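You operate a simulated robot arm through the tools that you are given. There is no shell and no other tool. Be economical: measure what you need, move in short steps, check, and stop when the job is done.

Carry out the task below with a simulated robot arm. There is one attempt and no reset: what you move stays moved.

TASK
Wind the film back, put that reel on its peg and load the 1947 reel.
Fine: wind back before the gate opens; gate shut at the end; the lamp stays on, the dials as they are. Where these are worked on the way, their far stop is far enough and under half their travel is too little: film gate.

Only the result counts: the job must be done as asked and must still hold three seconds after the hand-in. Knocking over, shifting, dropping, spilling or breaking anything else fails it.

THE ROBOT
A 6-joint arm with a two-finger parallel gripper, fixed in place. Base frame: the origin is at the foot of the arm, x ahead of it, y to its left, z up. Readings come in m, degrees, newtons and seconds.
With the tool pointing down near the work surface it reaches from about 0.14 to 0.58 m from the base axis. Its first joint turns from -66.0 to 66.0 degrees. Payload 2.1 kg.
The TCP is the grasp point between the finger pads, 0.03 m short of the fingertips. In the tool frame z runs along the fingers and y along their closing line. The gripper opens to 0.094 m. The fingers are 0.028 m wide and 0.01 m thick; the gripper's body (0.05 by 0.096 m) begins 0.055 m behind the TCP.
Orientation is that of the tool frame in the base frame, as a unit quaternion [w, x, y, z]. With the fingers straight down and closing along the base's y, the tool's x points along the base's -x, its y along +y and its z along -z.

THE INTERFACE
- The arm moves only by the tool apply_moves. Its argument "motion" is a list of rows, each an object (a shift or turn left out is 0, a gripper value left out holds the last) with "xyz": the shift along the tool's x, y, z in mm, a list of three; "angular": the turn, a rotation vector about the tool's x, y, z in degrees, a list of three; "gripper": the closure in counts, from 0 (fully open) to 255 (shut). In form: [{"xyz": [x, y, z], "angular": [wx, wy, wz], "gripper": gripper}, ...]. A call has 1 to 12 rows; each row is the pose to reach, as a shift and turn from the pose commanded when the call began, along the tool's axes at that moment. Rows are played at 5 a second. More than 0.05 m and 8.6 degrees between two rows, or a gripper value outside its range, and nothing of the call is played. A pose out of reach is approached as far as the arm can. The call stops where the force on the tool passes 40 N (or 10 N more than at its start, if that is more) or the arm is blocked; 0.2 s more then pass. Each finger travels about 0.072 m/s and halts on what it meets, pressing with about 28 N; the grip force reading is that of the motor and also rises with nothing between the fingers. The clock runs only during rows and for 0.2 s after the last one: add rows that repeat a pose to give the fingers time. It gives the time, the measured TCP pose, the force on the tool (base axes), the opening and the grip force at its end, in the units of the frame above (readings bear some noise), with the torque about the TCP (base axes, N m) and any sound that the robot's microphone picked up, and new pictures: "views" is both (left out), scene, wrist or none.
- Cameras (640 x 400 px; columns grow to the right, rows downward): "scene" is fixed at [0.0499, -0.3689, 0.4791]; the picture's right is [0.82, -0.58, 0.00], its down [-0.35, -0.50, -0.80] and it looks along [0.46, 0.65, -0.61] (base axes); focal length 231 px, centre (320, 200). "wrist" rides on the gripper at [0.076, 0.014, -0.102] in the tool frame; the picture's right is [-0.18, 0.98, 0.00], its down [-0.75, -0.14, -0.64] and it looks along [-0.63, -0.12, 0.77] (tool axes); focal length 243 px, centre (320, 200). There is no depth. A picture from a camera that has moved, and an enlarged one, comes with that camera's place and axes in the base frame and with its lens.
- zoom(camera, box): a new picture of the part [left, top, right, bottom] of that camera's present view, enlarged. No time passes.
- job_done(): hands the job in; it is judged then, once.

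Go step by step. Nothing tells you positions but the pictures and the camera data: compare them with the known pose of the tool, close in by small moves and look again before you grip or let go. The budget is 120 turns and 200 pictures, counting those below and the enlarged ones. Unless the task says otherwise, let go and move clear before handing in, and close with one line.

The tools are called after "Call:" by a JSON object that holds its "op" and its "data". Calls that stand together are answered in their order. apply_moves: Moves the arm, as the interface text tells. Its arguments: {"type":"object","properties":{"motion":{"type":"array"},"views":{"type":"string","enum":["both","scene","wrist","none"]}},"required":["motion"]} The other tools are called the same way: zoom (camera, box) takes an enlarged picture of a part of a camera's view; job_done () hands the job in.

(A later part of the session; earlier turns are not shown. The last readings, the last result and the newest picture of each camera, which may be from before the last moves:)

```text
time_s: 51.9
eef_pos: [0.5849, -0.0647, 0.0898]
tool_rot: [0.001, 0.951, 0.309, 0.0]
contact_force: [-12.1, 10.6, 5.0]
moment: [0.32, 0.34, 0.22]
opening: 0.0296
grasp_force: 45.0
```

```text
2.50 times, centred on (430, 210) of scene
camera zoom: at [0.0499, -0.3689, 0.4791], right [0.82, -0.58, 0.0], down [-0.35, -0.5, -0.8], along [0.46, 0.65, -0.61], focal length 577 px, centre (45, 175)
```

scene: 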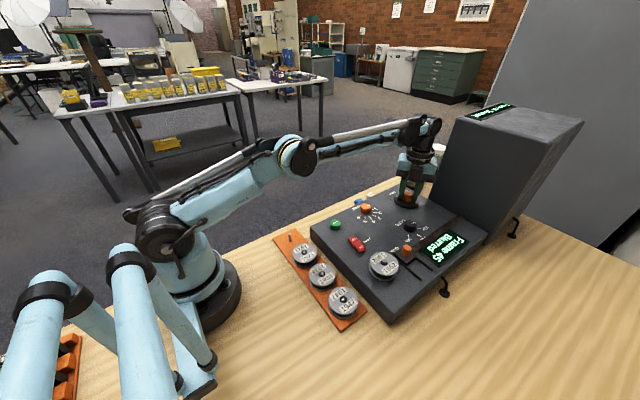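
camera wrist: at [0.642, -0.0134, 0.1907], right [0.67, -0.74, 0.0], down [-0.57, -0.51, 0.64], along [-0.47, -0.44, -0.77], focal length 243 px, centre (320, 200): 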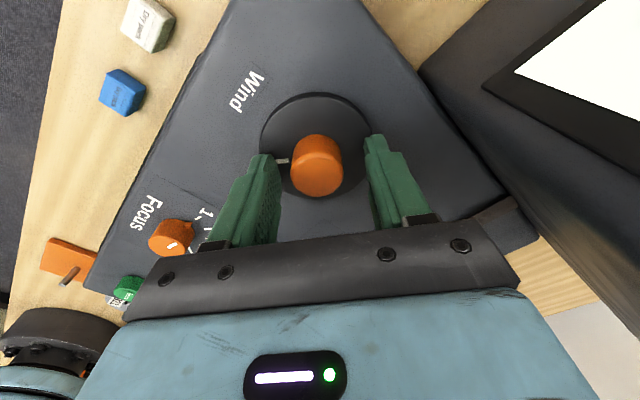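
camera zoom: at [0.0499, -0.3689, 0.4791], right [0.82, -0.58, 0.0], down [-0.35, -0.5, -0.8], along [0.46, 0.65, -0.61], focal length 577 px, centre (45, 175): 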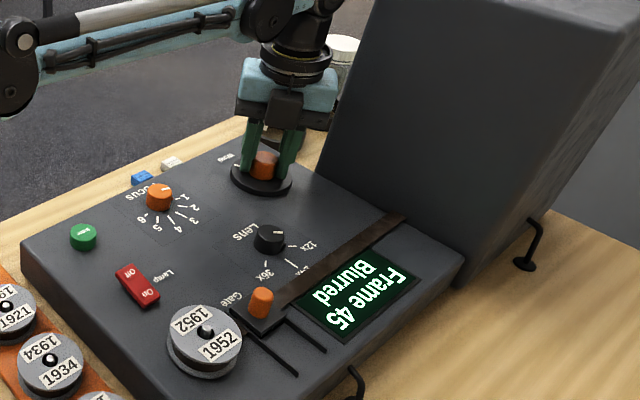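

The travel is 33 to 45, so the lowest end at 33 is fully wound back. I'll take one long counterclockwise stroke to that stop.

Call:
{"op": "apply_moves", "data": {"motion": [{"angular": [0, 0, -8.5]}, {"angular": [0, 0, -17]}, {"angular": [0, 0, -25.5]}, {"angular": [0, 0, -34]}, {"angular": [0, 0, -42.5]}, {"angular": [0, 0, -51]}, {"angular": [0, 0, -59.5]}, {"angular": [0, 0, -68]}, {"angular": [0, 0, -76.5]}, {"angular": [0, 0, -85]}, {"angular": [0, 0, -93.5]}, {"angular": [0, 0, -102]}], "views": "none"}}

Call:
{"op": "apply_moves", "data": {"motion": [{"angular": [0, 0, -8.5]}, {"angular": [0, 0, -17]}, {"angular": [0, 0, -25.5]}, {"angular": [0, 0, -34]}, {"angular": [0, 0, -42.5]}, {"angular": [0, 0, -51]}, {"angular": [0, 0, -59.5]}, {"angular": [0, 0, -68]}, {"angular": [0, 0, -76.5]}, {"angular": [0, 0, -85]}, {"angular": [0, 0, -93.5]}, {"angular": [0, 0, -102]}], "views": "none"}}

Call:
{"op": "apply_moves", "data": {"motion": [{"angular": [0, 0, -8.5]}, {"angular": [0, 0, -17]}, {"angular": [0, 0, -25.5]}, {"angular": [0, 0, -34]}, {"angular": [0, 0, -42.5]}, {"angular": [0, 0, -50]}, {"angular": [0, 0, -50]}, {"angular": [0, 0, -50], "gripper": 80}, {"angular": [0, 0, -50], "gripper": 80}, {"angular": [0, 0, -50], "xyz": [0, 0, -8]}]}}

Call:
{"op": "zoom", "data": {"camera": "scene", "box": [350, 130, 510, 290]}}

```text
time_s: 54.5
eef_pos: [0.5857, -0.0651, 0.0899]
tool_rot: [0.001, 0.356, 0.935, -0.001]
contact_force: [-8.3, 16.9, 4.8]
moment: [0.26, 0.06, 0.01]
opening: 0.0291
grasp_force: 45.1
```

```text
time_s: 57.1
eef_pos: [0.5849, -0.0648, 0.0896]
tool_rot: [0.003, -0.502, 0.865, 0.0]
contact_force: [5.4, 16.9, 7.6]
moment: [0.85, -0.41, -0.05]
opening: 0.0292
grasp_force: 45.3
```

```text
time_s: 59.3
eef_pos: [0.585, -0.066, 0.0975]
tool_rot: [0.003, 0.82, -0.573, 0.002]
contact_force: [0.3, -0.5, 0.2]
moment: [-0.01, 0.02, 0.03]
opening: 0.0646
grasp_force: 0.2
camera wrist: at [0.5976, -0.1412, 0.1994], right [-0.99, -0.16, 0.0], down [-0.13, 0.76, 0.64], along [-0.1, 0.63, -0.77], focal length 243 px, centre (320, 200)
```

scene: 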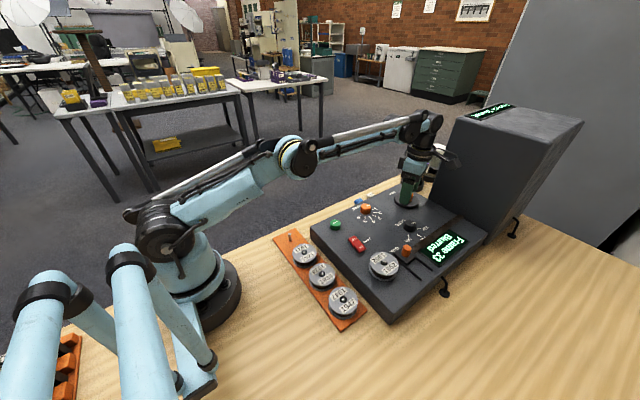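
wrist: 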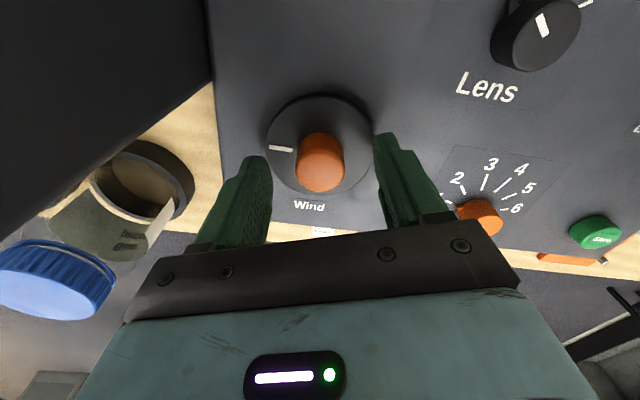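

```text
2.50 times, centred on (430, 210) of scene
camera zoom: at [0.0499, -0.3689, 0.4791], right [0.82, -0.58, 0.0], down [-0.35, -0.5, -0.8], along [0.46, 0.65, -0.61], focal length 577 px, centre (45, 175)
```

zoom: 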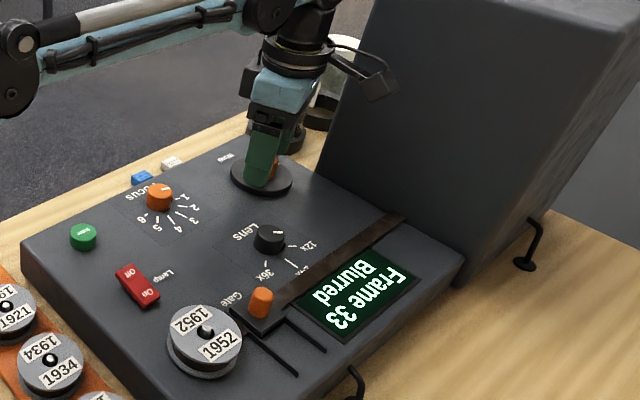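

Wound back to the stop at frame 33 and released. Now I'll rise, retreat and turn the wrist back to neutral.

Call:
{"op": "apply_moves", "data": {"motion": [{"xyz": [0, 0, -35]}, {"xyz": [-12, 33, -60], "angular": [0, 0, 8.5]}, {"xyz": [-22, 60, -90], "angular": [0, 0, 17]}, {"xyz": [-34, 94, -110], "angular": [0, 0, 25.5]}, {"xyz": [-34, 94, -110], "angular": [0, 0, 34]}, {"xyz": [-34, 94, -110], "angular": [0, 0, 42.5]}, {"xyz": [-34, 94, -110], "angular": [0, 0, 51]}, {"xyz": [-34, 94, -110], "angular": [0, 0, 59.5]}, {"xyz": [-34, 94, -110], "angular": [0, 0, 68]}, {"xyz": [-34, 94, -110], "angular": [0, 0, 76.5]}, {"xyz": [-34, 94, -110], "angular": [0, 0, 85]}, {"xyz": [-34, 94, -110], "angular": [0, 0, 93.5]}], "views": "none"}}

```text
time_s: 61.9
eef_pos: [0.4862, -0.0661, 0.2079]
tool_rot: [0.0, -0.142, 0.99, -0.002]
contact_force: [0.0, -1.1, -0.5]
moment: [0.03, 0.0, -0.01]
opening: 0.0645
grasp_force: 0.0
out of reach, approached as far as the arm can: row 1
```

Call:
{"op": "apply_moves", "data": {"motion": [{"xyz": [25, -20, 5], "angular": [0, 0, 8.2]}, {"xyz": [50, -42, 10], "angular": [0, 0, 16.4]}, {"xyz": [75, -64, 15], "angular": [0, 0, 16.4]}, {"xyz": [100, -86, 20], "angular": [0, 0, 16.4]}, {"xyz": [120, -104, 30], "angular": [0, 0, 16.4]}, {"xyz": [120, -104, 30], "angular": [0, 0, 16.4]}]}}

Call:
{"op": "zoom", "data": {"camera": "scene", "box": [340, 200, 480, 300]}}

```text
time_s: 63.3
eef_pos: [0.3973, -0.2017, 0.1764]
tool_rot: [0.0, -0.002, 1.0, -0.001]
contact_force: [0.0, -0.2, 0.8]
moment: [0.02, -0.01, -0.02]
opening: 0.0647
grasp_force: 0.0
camera wrist: at [0.3214, -0.1861, 0.2788], right [0.18, 0.98, 0.0], down [0.75, -0.14, 0.64], along [0.63, -0.12, -0.77], focal length 243 px, centre (320, 200)
```

scene: 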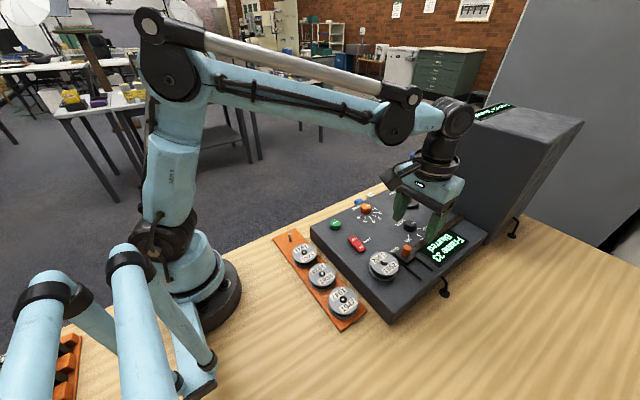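
wrist: 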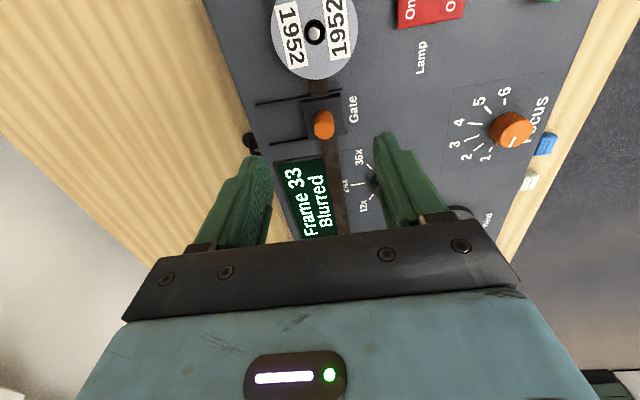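

```text
4.00 times, centred on (410, 250) of scene
camera zoom: at [0.0499, -0.3689, 0.4791], right [0.82, -0.58, 0.0], down [-0.35, -0.5, -0.8], along [0.46, 0.65, -0.61], focal length 924 px, centre (-40, 0)
```

zoom: 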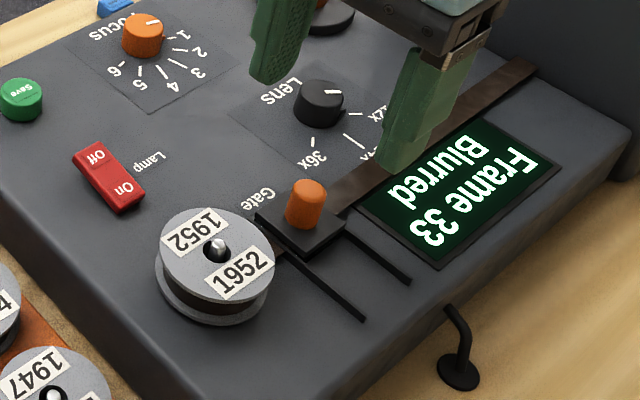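

Gate knob is near (0.406, -0.200) with its top at z of about 0.085. I'll descend over it.

Call:
{"op": "apply_moves", "data": {"motion": [{"xyz": [-9, 2, 25]}, {"xyz": [-9, 2, 50]}, {"xyz": [-9, 2, 77]}, {"xyz": [-9, 2, 77]}]}}

Call:
{"op": "zoom", "data": {"camera": "scene", "box": [340, 200, 480, 300]}}

```text
time_s: 64.3
eef_pos: [0.4099, -0.1982, 0.0992]
tool_rot: [0.0, -0.001, 1.0, -0.002]
contact_force: [-0.1, -0.6, 0.0]
moment: [0.0, -0.03, -0.04]
opening: 0.0646
grasp_force: 0.1
camera wrist: at [0.3326, -0.1832, 0.2019], right [0.18, 0.98, 0.0], down [0.75, -0.14, 0.64], along [0.63, -0.12, -0.77], focal length 243 px, centre (320, 200)
```

scene: 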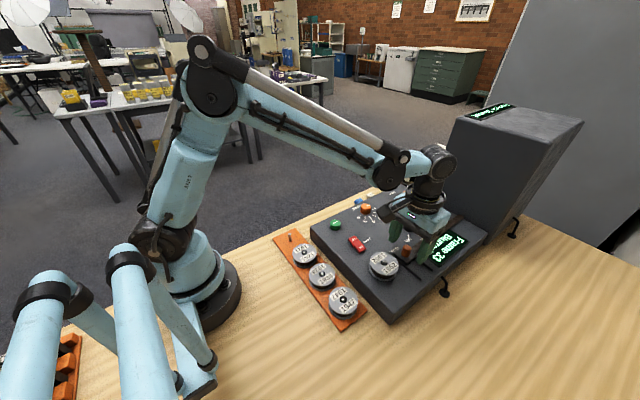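
wrist: 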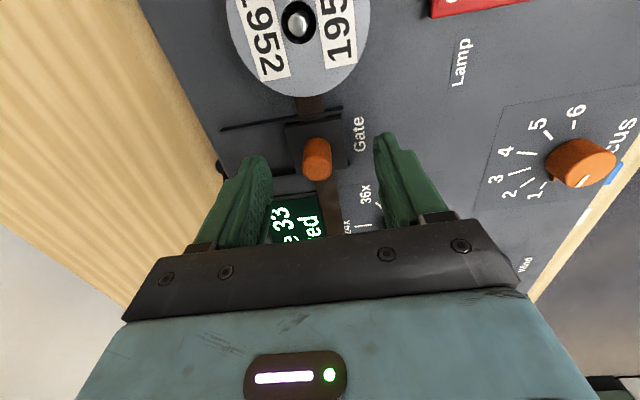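

```text
4.00 times, centred on (410, 250) of scene
camera zoom: at [0.0499, -0.3689, 0.4791], right [0.82, -0.58, 0.0], down [-0.35, -0.5, -0.8], along [0.46, 0.65, -0.61], focal length 924 px, centre (-40, 0)
```

zoom: 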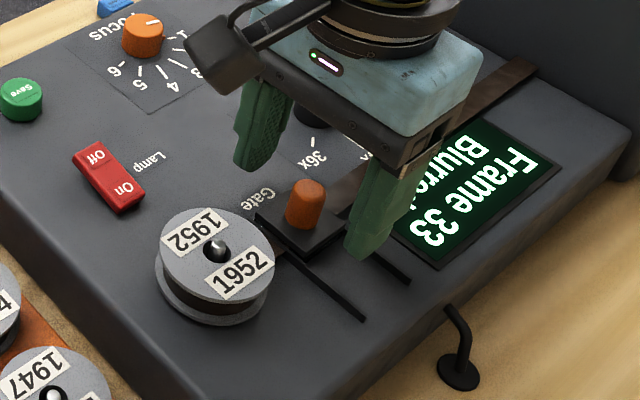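

Knob is centred. I'll lower slightly, grip, and slide toward -y.

Call:
{"op": "apply_moves", "data": {"motion": [{"xyz": [0, 0, 4], "gripper": 200}, {"xyz": [0, 0, 4]}, {"xyz": [0, 0, 4]}, {"xyz": [0, -6, 4]}, {"xyz": [0, -12, 4]}, {"xyz": [0, -18, 4]}, {"xyz": [0, -24, 4]}, {"xyz": [0, -30, 4]}]}}

Call:
{"op": "zoom", "data": {"camera": "scene", "box": [340, 200, 480, 300]}}

```text
time_s: 66.1
eef_pos: [0.409, -0.2291, 0.0969]
tool_rot: [0.0, -0.002, 1.0, -0.002]
contact_force: [-0.6, 0.1, -0.4]
moment: [-0.01, -0.03, 0.02]
opening: 0.0206
grasp_force: 0.4
camera wrist: at [0.3323, -0.2132, 0.1988], right [0.18, 0.98, 0.0], down [0.75, -0.14, 0.64], along [0.63, -0.12, -0.77], focal length 243 px, centre (320, 200)
```

scene: 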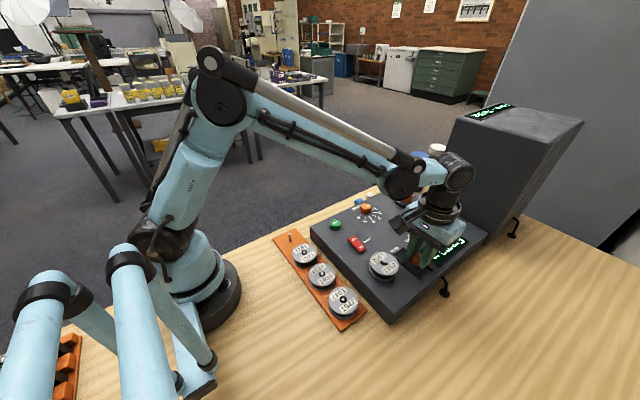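
wrist: 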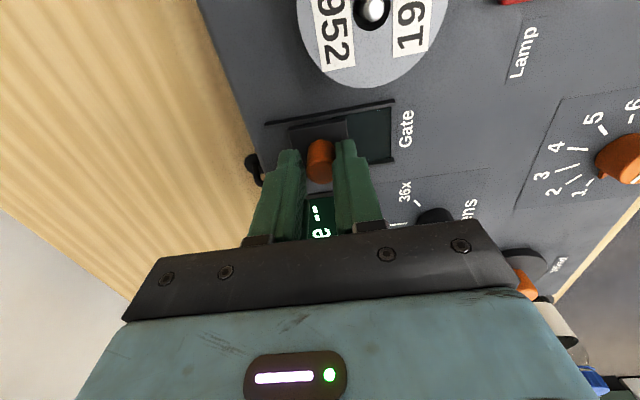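

```text
4.00 times, centred on (410, 250) of scene
camera zoom: at [0.0499, -0.3689, 0.4791], right [0.82, -0.58, 0.0], down [-0.35, -0.5, -0.8], along [0.46, 0.65, -0.61], focal length 924 px, centre (-40, 0)
```

zoom: 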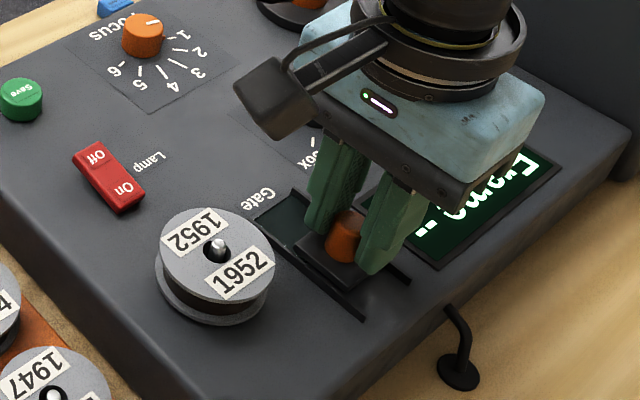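

The gate slides; the strip is gone and the frame reads "--". I'll push on to the far stop.

Call:
{"op": "apply_moves", "data": {"motion": [{"xyz": [0, -5, 0]}, {"xyz": [0, -10, 0]}, {"xyz": [0, -15, 0]}, {"xyz": [0, -20, 0]}], "views": "none"}}

Call:
{"op": "zoom", "data": {"camera": "scene", "box": [340, 200, 480, 300]}}

```text
time_s: 67.1
eef_pos: [0.4093, -0.2461, 0.0963]
tool_rot: [0.0, -0.003, 1.0, 0.0]
contact_force: [-1.8, 12.9, -5.3]
moment: [0.36, 0.08, -0.02]
opening: 0.0281
grasp_force: 6.6
```

```text
4.00 times, centred on (410, 250) of scene
camera zoom: at [0.0499, -0.3689, 0.4791], right [0.82, -0.58, 0.0], down [-0.35, -0.5, -0.8], along [0.46, 0.65, -0.61], focal length 924 px, centre (-40, 0)
```

zoom: 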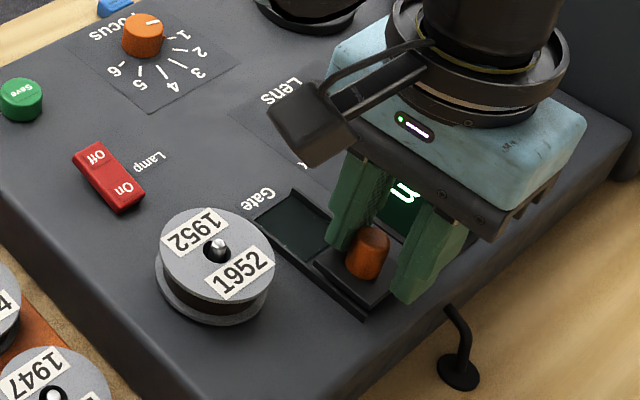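

The gate is at its far stop. I'll release, rise and go above the 1952 reel with the gripper turned 45° so the fingers clear the gate and lamp switch.

Call:
{"op": "apply_moves", "data": {"motion": [{"xyz": [0, 0, 0], "gripper": 110}, {"xyz": [0, 2, 0]}, {"xyz": [0, 2, -30]}, {"xyz": [0, 2, -60]}, {"xyz": [20, 15, -80], "angular": [0, 0, 8]}, {"xyz": [40, 30, -80], "angular": [0, 0, 16]}, {"xyz": [68, 51, -80], "angular": [0, 0, 24]}, {"xyz": [68, 51, -80], "angular": [0, 0, 32], "gripper": 30}, {"xyz": [68, 51, -80], "angular": [0, 0, 40]}, {"xyz": [68, 51, -80], "angular": [0, 0, 45]}, {"xyz": [68, 51, -80], "angular": [0, 0, 45]}]}}

Call:
{"op": "zoom", "data": {"camera": "scene", "box": [260, 180, 500, 330]}}

```text
time_s: 69.5
eef_pos: [0.3415, -0.1967, 0.1776]
tool_rot: [0.002, 0.382, 0.924, -0.002]
contact_force: [0.2, 0.2, 0.1]
moment: [-0.01, 0.0, 0.01]
opening: 0.0827
grasp_force: 0.0
camera wrist: at [0.2965, -0.1312, 0.279], right [0.82, 0.57, 0.0], down [0.43, -0.63, 0.64], along [0.36, -0.53, -0.76], focal length 243 px, centre (320, 200)
```

scene: 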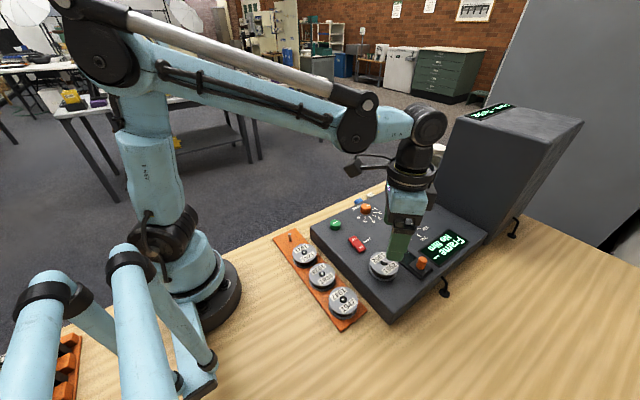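
wrist: 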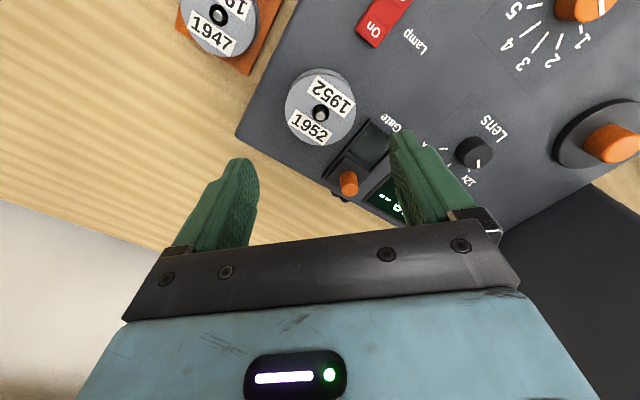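

```text
2.67 times, centred on (380, 255) of scene
camera zoom: at [0.0499, -0.3689, 0.4791], right [0.82, -0.58, 0.0], down [-0.35, -0.5, -0.8], along [0.46, 0.65, -0.61], focal length 616 px, centre (160, 53)
```

zoom: 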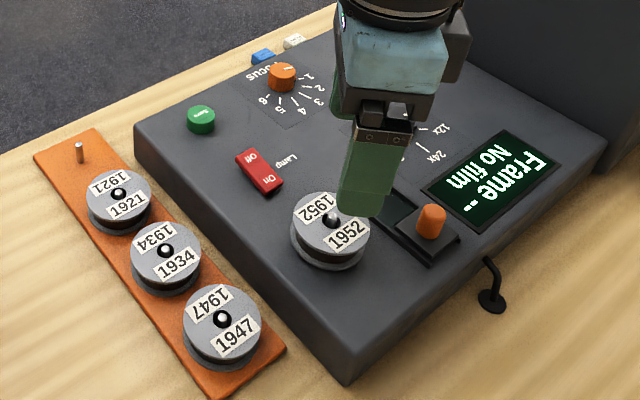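

The display says "No film". The reel centre is near (0.340, -0.1945), so I'll descend around it.

Call:
{"op": "apply_moves", "data": {"motion": [{"xyz": [2, 0.7, 30]}, {"xyz": [2, 0.7, 60]}, {"xyz": [2, 0.7, 80]}, {"xyz": [2, 0.7, 80]}]}}

Call:
{"op": "zoom", "data": {"camera": "scene", "box": [340, 220, 440, 300]}}

```text
time_s: 70.5
eef_pos: [0.3409, -0.1942, 0.0956]
tool_rot: [0.001, 0.381, 0.925, -0.001]
contact_force: [-0.4, -0.4, 0.4]
moment: [0.01, -0.02, -0.03]
opening: 0.0826
grasp_force: 0.1
camera wrist: at [0.2959, -0.1293, 0.1975], right [0.82, 0.57, 0.0], down [0.43, -0.63, 0.64], along [0.36, -0.53, -0.76], focal length 243 px, centre (320, 200)
```

scene: 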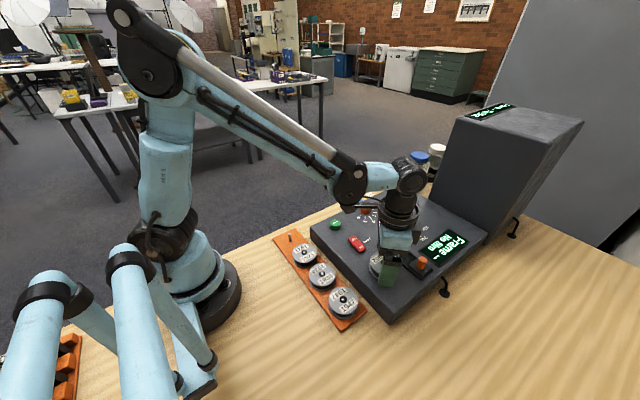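
wrist: 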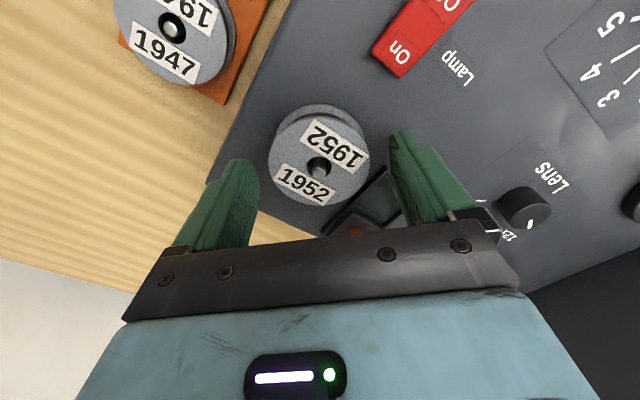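

```text
5.00 times, centred on (390, 260) of scene
camera zoom: at [0.0499, -0.3689, 0.4791], right [0.82, -0.58, 0.0], down [-0.35, -0.5, -0.8], along [0.46, 0.65, -0.61], focal length 1155 px, centre (-30, -100)
```

zoom: 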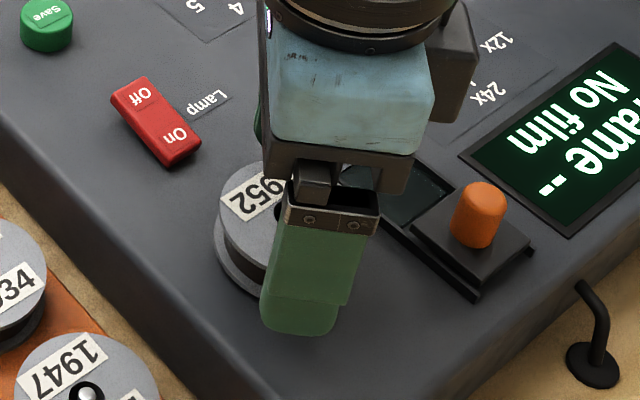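

Centred. I'll lower 9 mm and grip.

Call:
{"op": "apply_moves", "data": {"motion": [{"xyz": [0, 0, 5]}, {"xyz": [0, 0, 9]}, {"xyz": [0, 0, 9], "gripper": 180}, {"xyz": [0, 0, 9]}, {"xyz": [0, 0, 9]}]}}

Call:
{"op": "zoom", "data": {"camera": "scene", "box": [340, 220, 440, 300]}}

```text
time_s: 71.7
eef_pos: [0.3406, -0.1952, 0.088]
tool_rot: [0.001, 0.381, 0.925, -0.002]
contact_force: [-0.2, 0.2, 0.3]
moment: [-0.03, 0.0, -0.03]
opening: 0.0609
grasp_force: 28.5
camera wrist: at [0.296, -0.1298, 0.1888], right [0.82, 0.57, 0.0], down [0.43, -0.63, 0.64], along [0.36, -0.53, -0.76], focal length 243 px, centre (320, 200)
```

scene: 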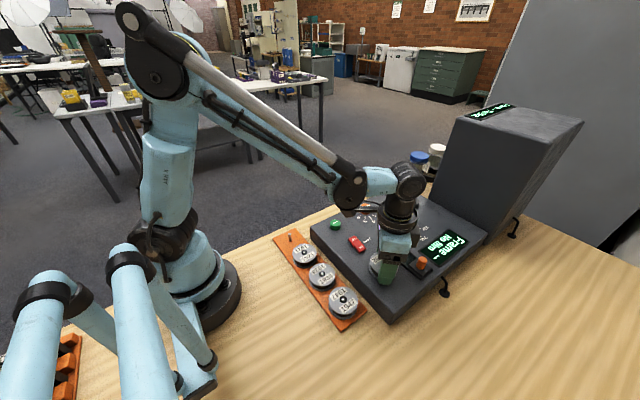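
wrist: 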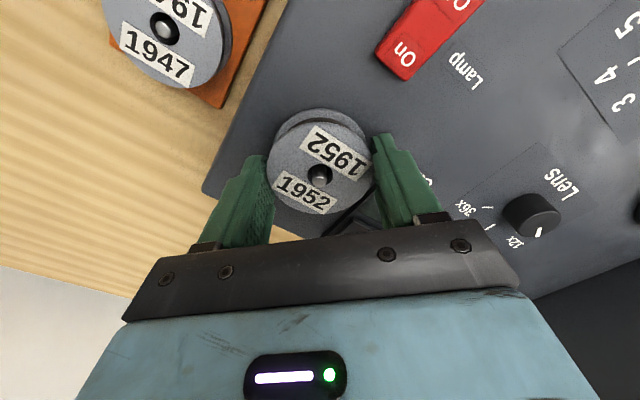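

```text
5.00 times, centred on (390, 260) of scene
camera zoom: at [0.0499, -0.3689, 0.4791], right [0.82, -0.58, 0.0], down [-0.35, -0.5, -0.8], along [0.46, 0.65, -0.61], focal length 1155 px, centre (-30, -100)
```

zoom: 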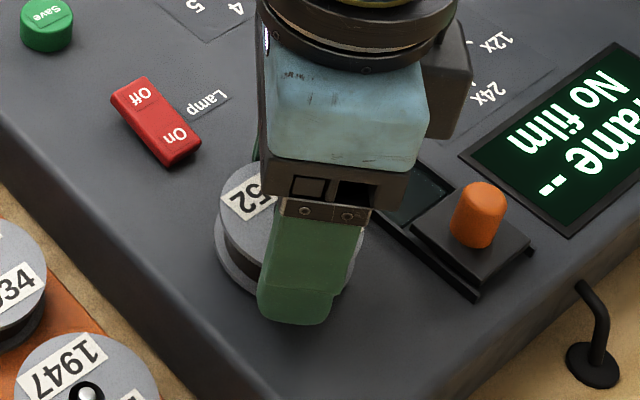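

Reel gripped (0.061 m). I'll lift it off the spindle.

Call:
{"op": "apply_moves", "data": {"motion": [{"xyz": [0, 0, -15]}, {"xyz": [0, 0, -30]}, {"xyz": [0, 0, -50]}, {"xyz": [0, 0, -80]}, {"xyz": [0, 0, -80]}]}}

Call:
{"op": "zoom", "data": {"camera": "scene", "box": [340, 170, 440, 300]}}

```text
time_s: 72.9
eef_pos: [0.3388, -0.1949, 0.1679]
tool_rot: [0.001, 0.381, 0.924, -0.002]
contact_force: [-0.6, 0.5, -1.0]
moment: [0.03, 0.03, 0.01]
opening: 0.0609
grasp_force: 28.3
camera wrist: at [0.2937, -0.1296, 0.2689], right [0.82, 0.57, 0.0], down [0.43, -0.63, 0.64], along [0.36, -0.53, -0.76], focal length 243 px, centre (320, 200)
```

scene: 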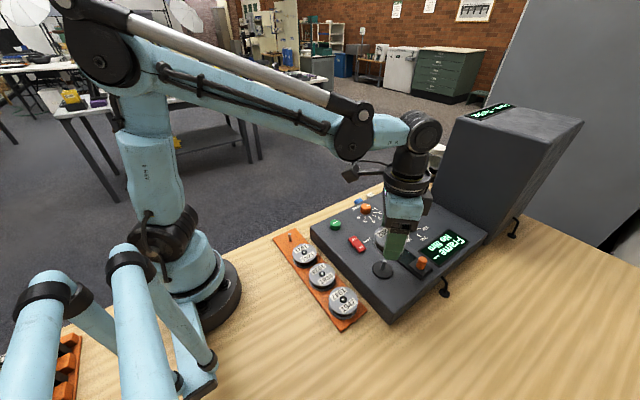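
wrist: 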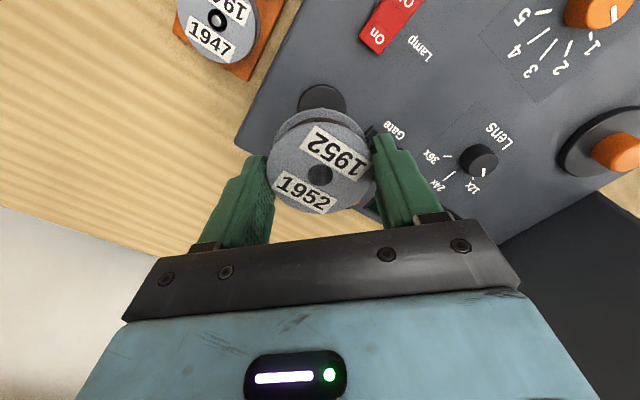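

```text
3.08 times, centred on (390, 235) of scene
camera zoom: at [0.0499, -0.3689, 0.4791], right [0.82, -0.58, 0.0], down [-0.35, -0.5, -0.8], along [0.46, 0.65, -0.61], focal length 711 px, centre (105, 92)
```

zoom: 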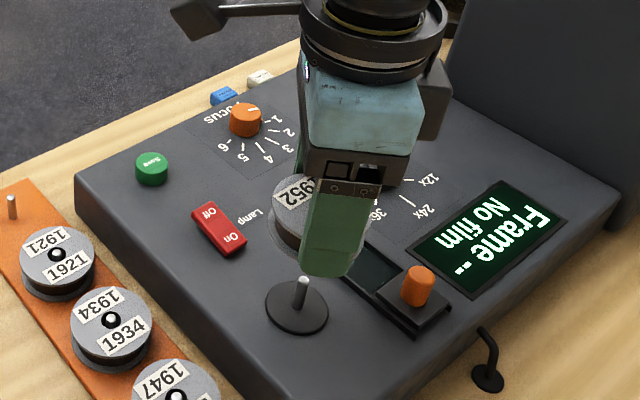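

Reel is lifted cleanly. Now I'll carry it at this height to above the empty peg, near (0.234, 0.028).

Call:
{"op": "apply_moves", "data": {"motion": [{"xyz": [35, 12, 0]}, {"xyz": [70, 25, 0]}, {"xyz": [105, 37, 0]}, {"xyz": [140, 50, 0]}, {"xyz": [175, 62, 0]}, {"xyz": [205, 73, 0]}, {"xyz": [232, 83, 0]}, {"xyz": [232, 83, 0]}]}}

Call:
{"op": "zoom", "data": {"camera": "scene", "box": [240, 170, 360, 300]}}

Call:
{"op": "zoom", "data": {"camera": "wrist", "box": [240, 40, 400, 220]}}

```text
time_s: 74.7
eef_pos: [0.2336, 0.0261, 0.1676]
tool_rot: [0.001, 0.382, 0.924, -0.002]
contact_force: [-1.1, 0.0, -0.2]
moment: [-0.01, 0.0, 0.0]
opening: 0.0611
grasp_force: 28.1
camera wrist: at [0.1892, 0.0921, 0.2689], right [0.82, 0.57, 0.0], down [0.43, -0.63, 0.64], along [0.36, -0.53, -0.76], focal length 243 px, centre (320, 200)
```

scene: 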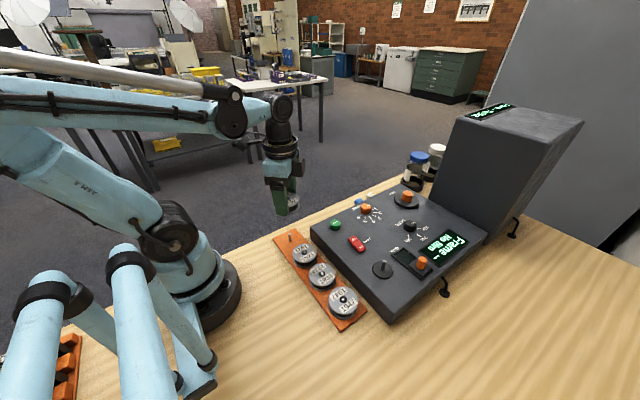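
wrist: 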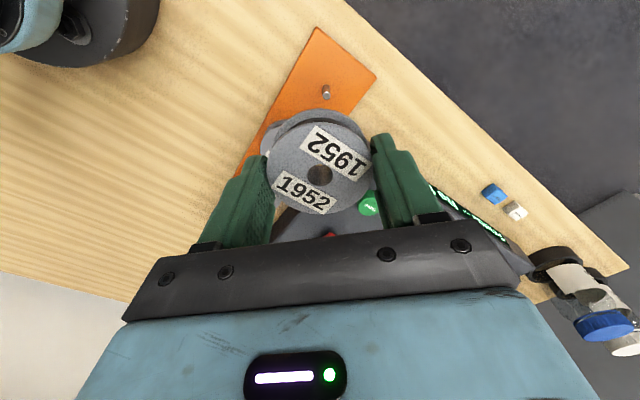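

```text
3.08 times, centred on (300, 235) of scene
camera zoom: at [0.0499, -0.3689, 0.4791], right [0.82, -0.58, 0.0], down [-0.35, -0.5, -0.8], along [0.46, 0.65, -0.61], focal length 711 px, centre (382, 92)
```

zoom: 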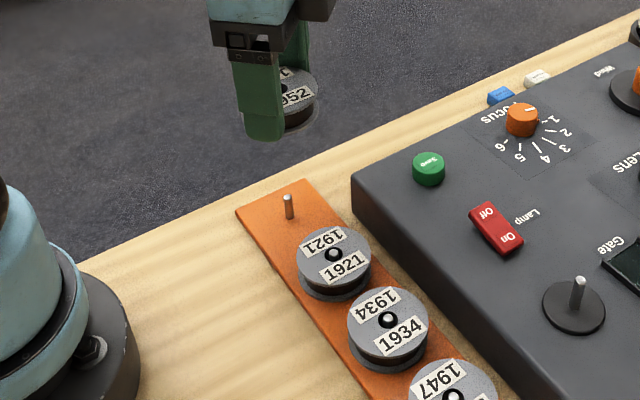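

```text
2.22 times, centred on (320, 130) of wrist
camera zoom: at [0.1892, 0.0921, 0.2689], right [0.82, 0.57, 0.0], down [0.43, -0.63, 0.64], along [0.36, -0.53, -0.76], focal length 539 px, centre (320, 356)
```

zoom: 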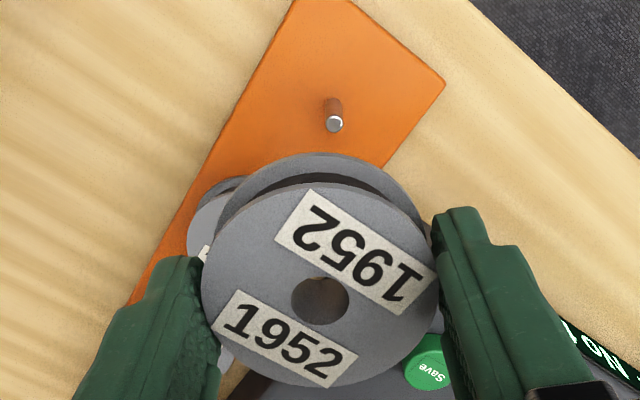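

The peg works out at about (0.235, 0.036) with its tip at z of about 0.03. I'll shift over it and lower to just above the tip to check.

Call:
{"op": "apply_moves", "data": {"motion": [{"xyz": [6.2, 8.1, 0]}, {"xyz": [6.2, 8.1, 30]}, {"xyz": [6.2, 8.1, 60]}, {"xyz": [6.2, 8.1, 85]}, {"xyz": [6.2, 8.1, 85]}]}}

Call:
{"op": "zoom", "data": {"camera": "scene", "box": [250, 200, 330, 270]}}

Call:
{"op": "zoom", "data": {"camera": "wrist", "box": [240, 70, 400, 230]}}

```text
time_s: 75.9
eef_pos: [0.2349, 0.0367, 0.081]
tool_rot: [0.002, 0.381, 0.925, -0.002]
contact_force: [-0.5, -1.1, 0.7]
moment: [-0.02, -0.05, 0.01]
opening: 0.0605
grasp_force: 28.2
camera wrist: at [0.1908, 0.1017, 0.1828], right [0.82, 0.57, 0.0], down [0.43, -0.63, 0.64], along [0.36, -0.53, -0.76], focal length 243 px, centre (320, 200)
```

scene: 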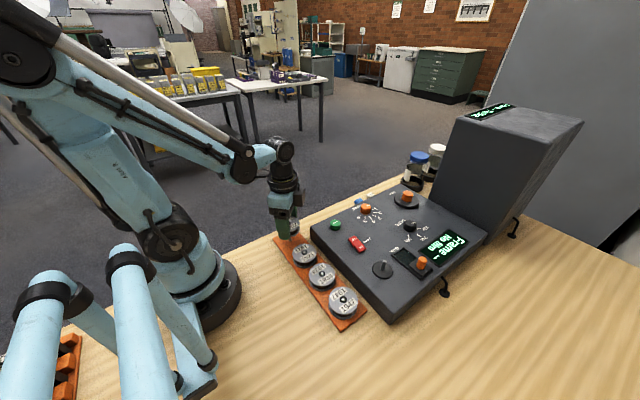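
wrist: 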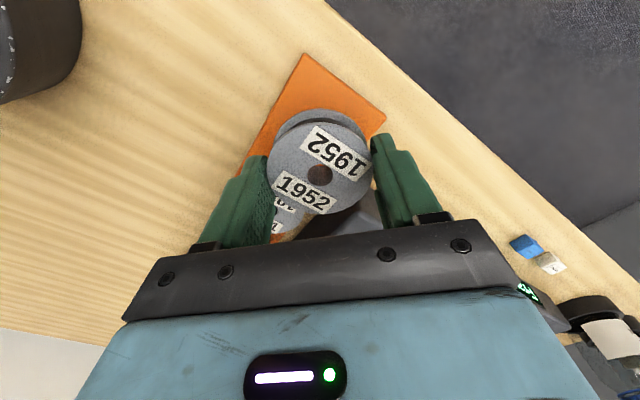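

```text
5.71 times, centred on (290, 235) of scene
camera zoom: at [0.0499, -0.3689, 0.4791], right [0.82, -0.58, 0.0], down [-0.35, -0.5, -0.8], along [0.46, 0.65, -0.61], focal length 1320 px, centre (491, 0)
```

zoom: 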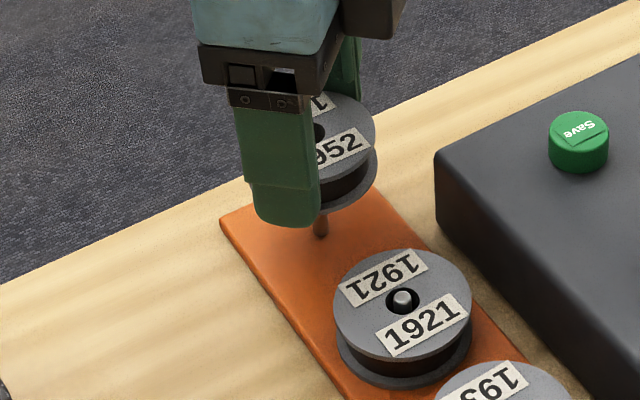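

```text
2.50 times, centred on (320, 150) of wrist
camera zoom: at [0.1908, 0.1017, 0.1828], right [0.82, 0.57, 0.0], down [0.43, -0.63, 0.64], along [0.36, -0.53, -0.76], focal length 606 px, centre (320, 325)
```

zoom: 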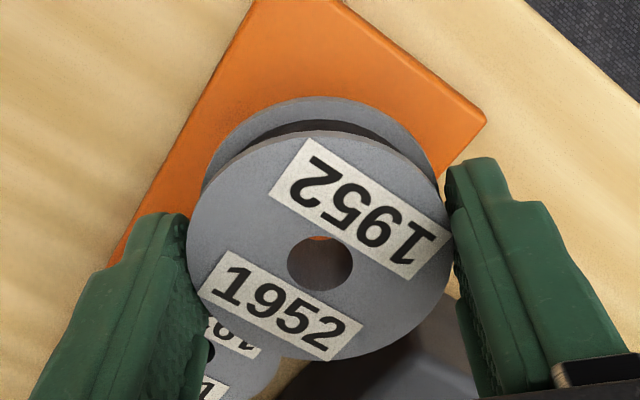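

Cross-checking the scene view with the rack spacing puts the peg at about (0.2355, 0.034). I'll shift about 3 mm and descend gently over the tip.

Call:
{"op": "apply_moves", "data": {"motion": [{"xyz": [-2.6, -1.5, 0]}, {"xyz": [-2.6, -1.5, 6]}, {"xyz": [-2.6, -1.5, 12]}, {"xyz": [-2.6, -1.5, 18]}, {"xyz": [-2.6, -1.5, 18]}]}}

Call:
{"op": "zoom", "data": {"camera": "scene", "box": [250, 200, 330, 270]}}

Call:
{"op": "zoom", "data": {"camera": "wrist", "box": [270, 110, 370, 220]}}

```text
time_s: 77.1
eef_pos: [0.2365, 0.0348, 0.0634]
tool_rot: [0.001, 0.382, 0.924, -0.002]
contact_force: [-0.4, -0.4, -1.2]
moment: [-0.03, 0.03, 0.0]
opening: 0.0609
grasp_force: 27.4
camera wrist: at [0.1917, 0.0994, 0.1652], right [0.82, 0.57, 0.0], down [0.43, -0.63, 0.64], along [0.36, -0.53, -0.76], focal length 243 px, centre (320, 200)
```

scene: 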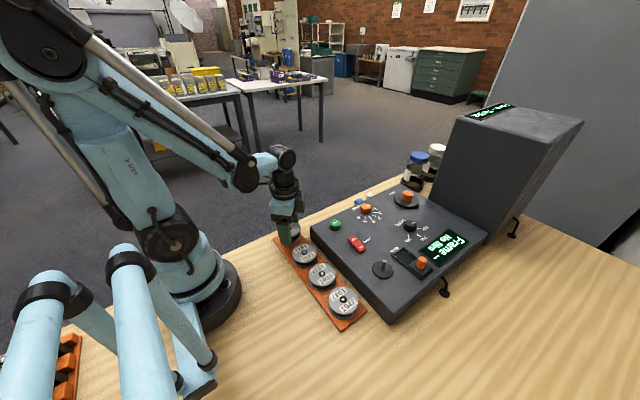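
wrist: 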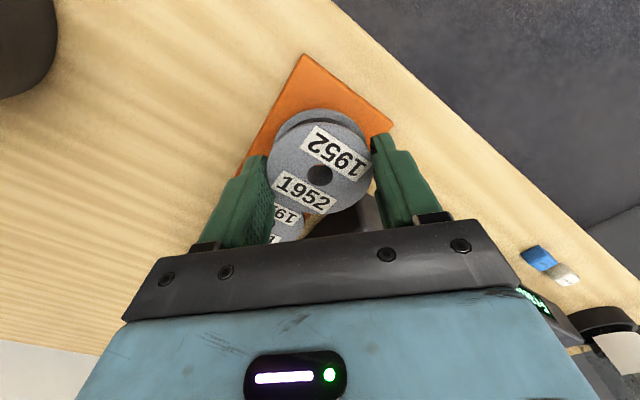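

```text
5.71 times, centred on (290, 235) of scene
camera zoom: at [0.0499, -0.3689, 0.4791], right [0.82, -0.58, 0.0], down [-0.35, -0.5, -0.8], along [0.46, 0.65, -0.61], focal length 1320 px, centre (491, 0)
```

zoom: 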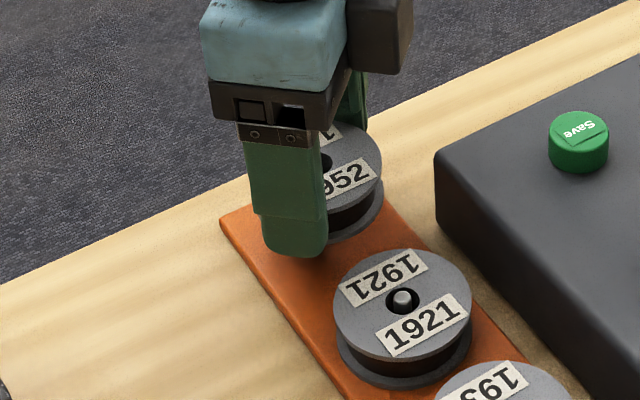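

```text
3.64 times, centred on (320, 165) of wrist
camera zoom: at [0.1917, 0.0994, 0.1652], right [0.82, 0.57, 0.0], down [0.43, -0.63, 0.64], along [0.36, -0.53, -0.76], focal length 882 px, centre (320, 327)
```

zoom: 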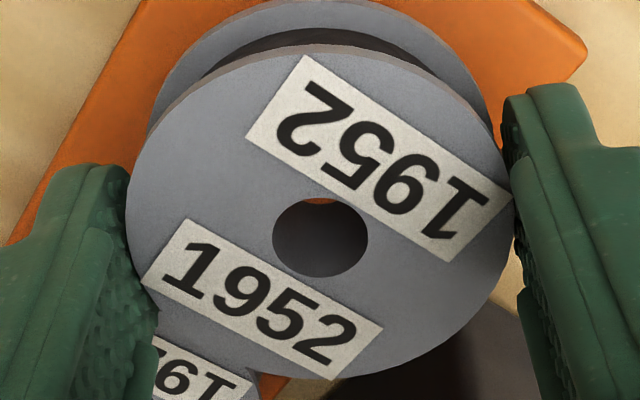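

No contact yet, and the tip is too deep in the hole to be seen from here. I'll go down 7 mm and check force and view.

Call:
{"op": "apply_moves", "data": {"motion": [{"xyz": [0, 0, 3]}, {"xyz": [0, 0, 7]}, {"xyz": [0, 0, 7]}], "views": "none"}}

Call:
{"op": "zoom", "data": {"camera": "wrist", "box": [270, 110, 370, 220]}}

```text
time_s: 77.9
eef_pos: [0.2365, 0.0337, 0.0573]
tool_rot: [0.002, 0.381, 0.924, -0.002]
contact_force: [0.2, 0.3, -0.1]
moment: [-0.02, 0.01, 0.02]
opening: 0.0606
grasp_force: 28.3
```

```text
3.64 times, centred on (320, 165) of wrist
camera zoom: at [0.1918, 0.0991, 0.159], right [0.82, 0.57, 0.0], down [0.43, -0.63, 0.64], along [0.36, -0.53, -0.76], focal length 882 px, centre (320, 327)
```

zoom: 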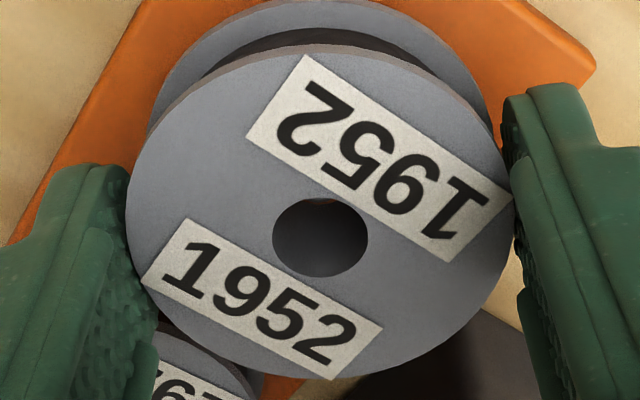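

No contact at a height below the peg tip, so the peg is in the hole. Continuing down.

Call:
{"op": "apply_moves", "data": {"motion": [{"xyz": [0, 0, 3]}, {"xyz": [0, 0, 6]}, {"xyz": [0, 0, 8]}, {"xyz": [0, 0, 8]}], "views": "none"}}

Call:
{"op": "zoom", "data": {"camera": "wrist", "box": [270, 110, 370, 220]}}

Call:
{"op": "zoom", "data": {"camera": "scene", "box": [250, 200, 330, 270]}}

```text
time_s: 78.9
eef_pos: [0.2354, 0.033, 0.0497]
tool_rot: [0.001, 0.381, 0.925, -0.002]
contact_force: [-1.0, -0.6, -0.4]
moment: [0.02, -0.01, 0.02]
opening: 0.0607
grasp_force: 27.3
```

```text
3.64 times, centred on (320, 165) of wrist
camera zoom: at [0.192, 0.099, 0.1508], right [0.82, 0.57, 0.0], down [0.43, -0.63, 0.64], along [0.36, -0.53, -0.76], focal length 882 px, centre (320, 327)
```

zoom: 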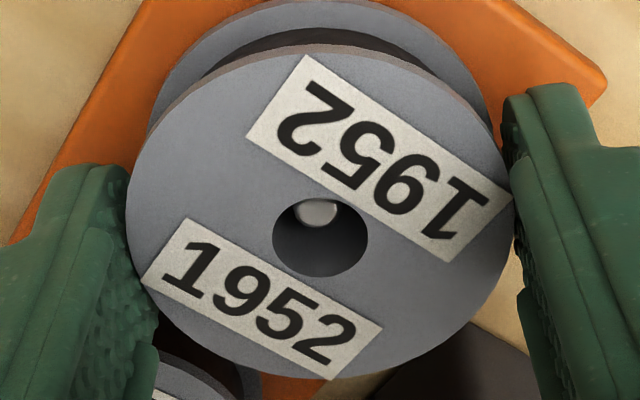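

```text
5.71 times, centred on (290, 235) of scene
camera zoom: at [0.0499, -0.3689, 0.4791], right [0.82, -0.58, 0.0], down [-0.35, -0.5, -0.8], along [0.46, 0.65, -0.61], focal length 1320 px, centre (491, 0)
```

zoom: 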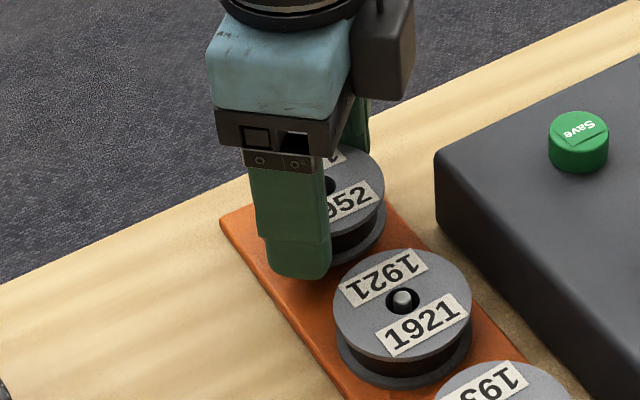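

Peg tip is visible in the hole. I'll lower onto the board in small steps.

Call:
{"op": "apply_moves", "data": {"motion": [{"xyz": [0, 0, 2]}, {"xyz": [0, 0, 4]}, {"xyz": [0, 0, 5]}, {"xyz": [0, 0, 6]}, {"xyz": [0, 0, 6]}], "views": "none"}}

Call:
{"op": "zoom", "data": {"camera": "scene", "box": [250, 200, 330, 270]}}

```text
time_s: 80.1
eef_pos: [0.2373, 0.0345, 0.0424]
tool_rot: [0.002, 0.381, 0.925, -0.002]
contact_force: [-1.1, 0.2, -0.4]
moment: [-0.03, 0.02, 0.0]
opening: 0.0608
grasp_force: 28.1
```

```text
5.71 times, centred on (290, 235) of scene
camera zoom: at [0.0499, -0.3689, 0.4791], right [0.82, -0.58, 0.0], down [-0.35, -0.5, -0.8], along [0.46, 0.65, -0.61], focal length 1320 px, centre (491, 0)
```

zoom: 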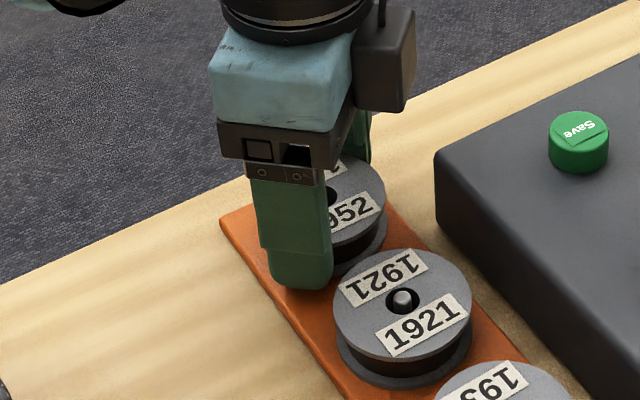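

Call:
{"op": "apply_moves", "data": {"motion": [{"xyz": [0, 0, 1]}, {"xyz": [0, 0, 2]}, {"xyz": [0, 0, 3]}, {"xyz": [0, 0, 3]}], "views": "none"}}

Call:
{"op": "zoom", "data": {"camera": "wrist", "box": [270, 110, 370, 220]}}

```text
time_s: 81.1
eef_pos: [0.2358, 0.0345, 0.0404]
tool_rot: [0.002, 0.38, 0.925, -0.001]
contact_force: [0.6, -0.5, 19.4]
moment: [0.17, -0.2, 0.14]
opening: 0.0609
grasp_force: 28.0
```

```text
3.64 times, centred on (320, 165) of wrist
camera zoom: at [0.1917, 0.0991, 0.1415], right [0.82, 0.57, 0.0], down [0.43, -0.63, 0.64], along [0.37, -0.53, -0.76], focal length 882 px, centre (320, 327)
```

zoom: 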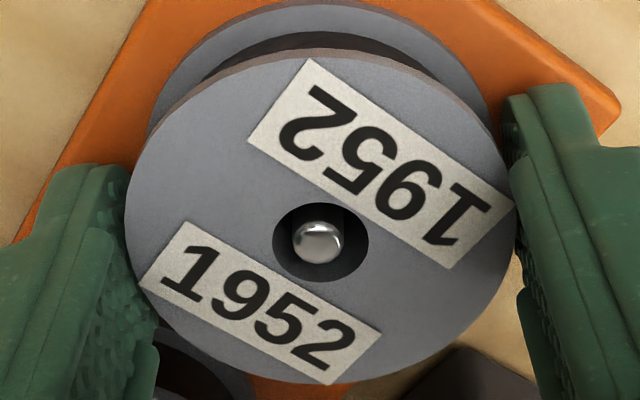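

Seated on the peg (19 N contact). I'll release and rise.

Call:
{"op": "apply_moves", "data": {"motion": [{"xyz": [0, 0, -1]}, {"xyz": [0, 0, -1], "gripper": 50}, {"xyz": [0, 0, -1]}, {"xyz": [0, 0, -15]}, {"xyz": [0, 0, -40]}, {"xyz": [0, 0, -80]}, {"xyz": [0, 0, -110]}]}}

Call:
{"op": "zoom", "data": {"camera": "scene", "box": [250, 200, 370, 340]}}

```text
time_s: 82.7
eef_pos: [0.2358, 0.0343, 0.1527]
tool_rot: [0.002, 0.381, 0.924, -0.003]
contact_force: [0.2, 0.4, -0.2]
moment: [-0.02, -0.02, 0.03]
opening: 0.0755
grasp_force: 0.0
camera wrist: at [0.1915, 0.0993, 0.253], right [0.82, 0.57, 0.0], down [0.43, -0.63, 0.64], along [0.36, -0.53, -0.76], focal length 243 px, centre (320, 200)
```

scene: 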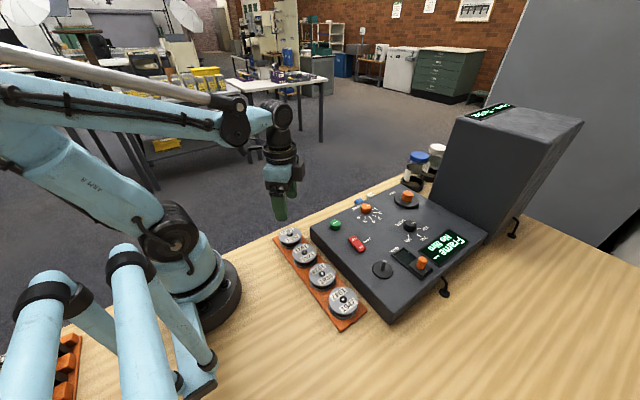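
wrist: 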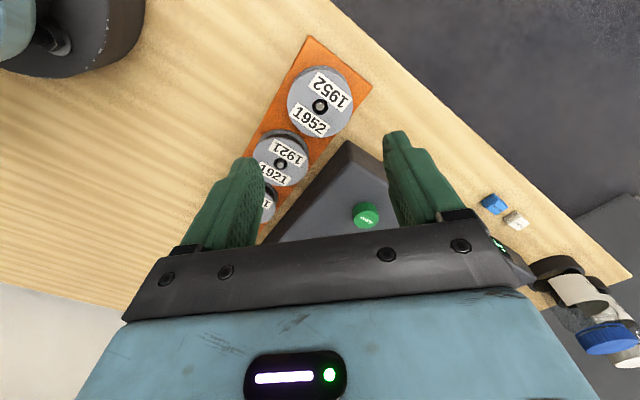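

```text
2.86 times, centred on (310, 270) of scene
camera zoom: at [0.0499, -0.3689, 0.4791], right [0.82, -0.58, 0.0], down [-0.35, -0.5, -0.8], along [0.46, 0.65, -0.61], focal length 660 px, centre (349, 0)
```

zoom: 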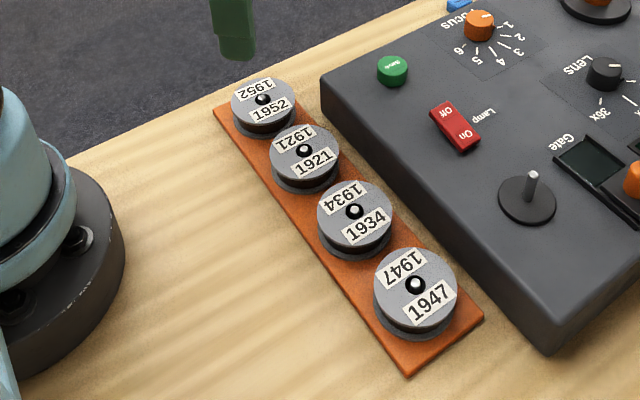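

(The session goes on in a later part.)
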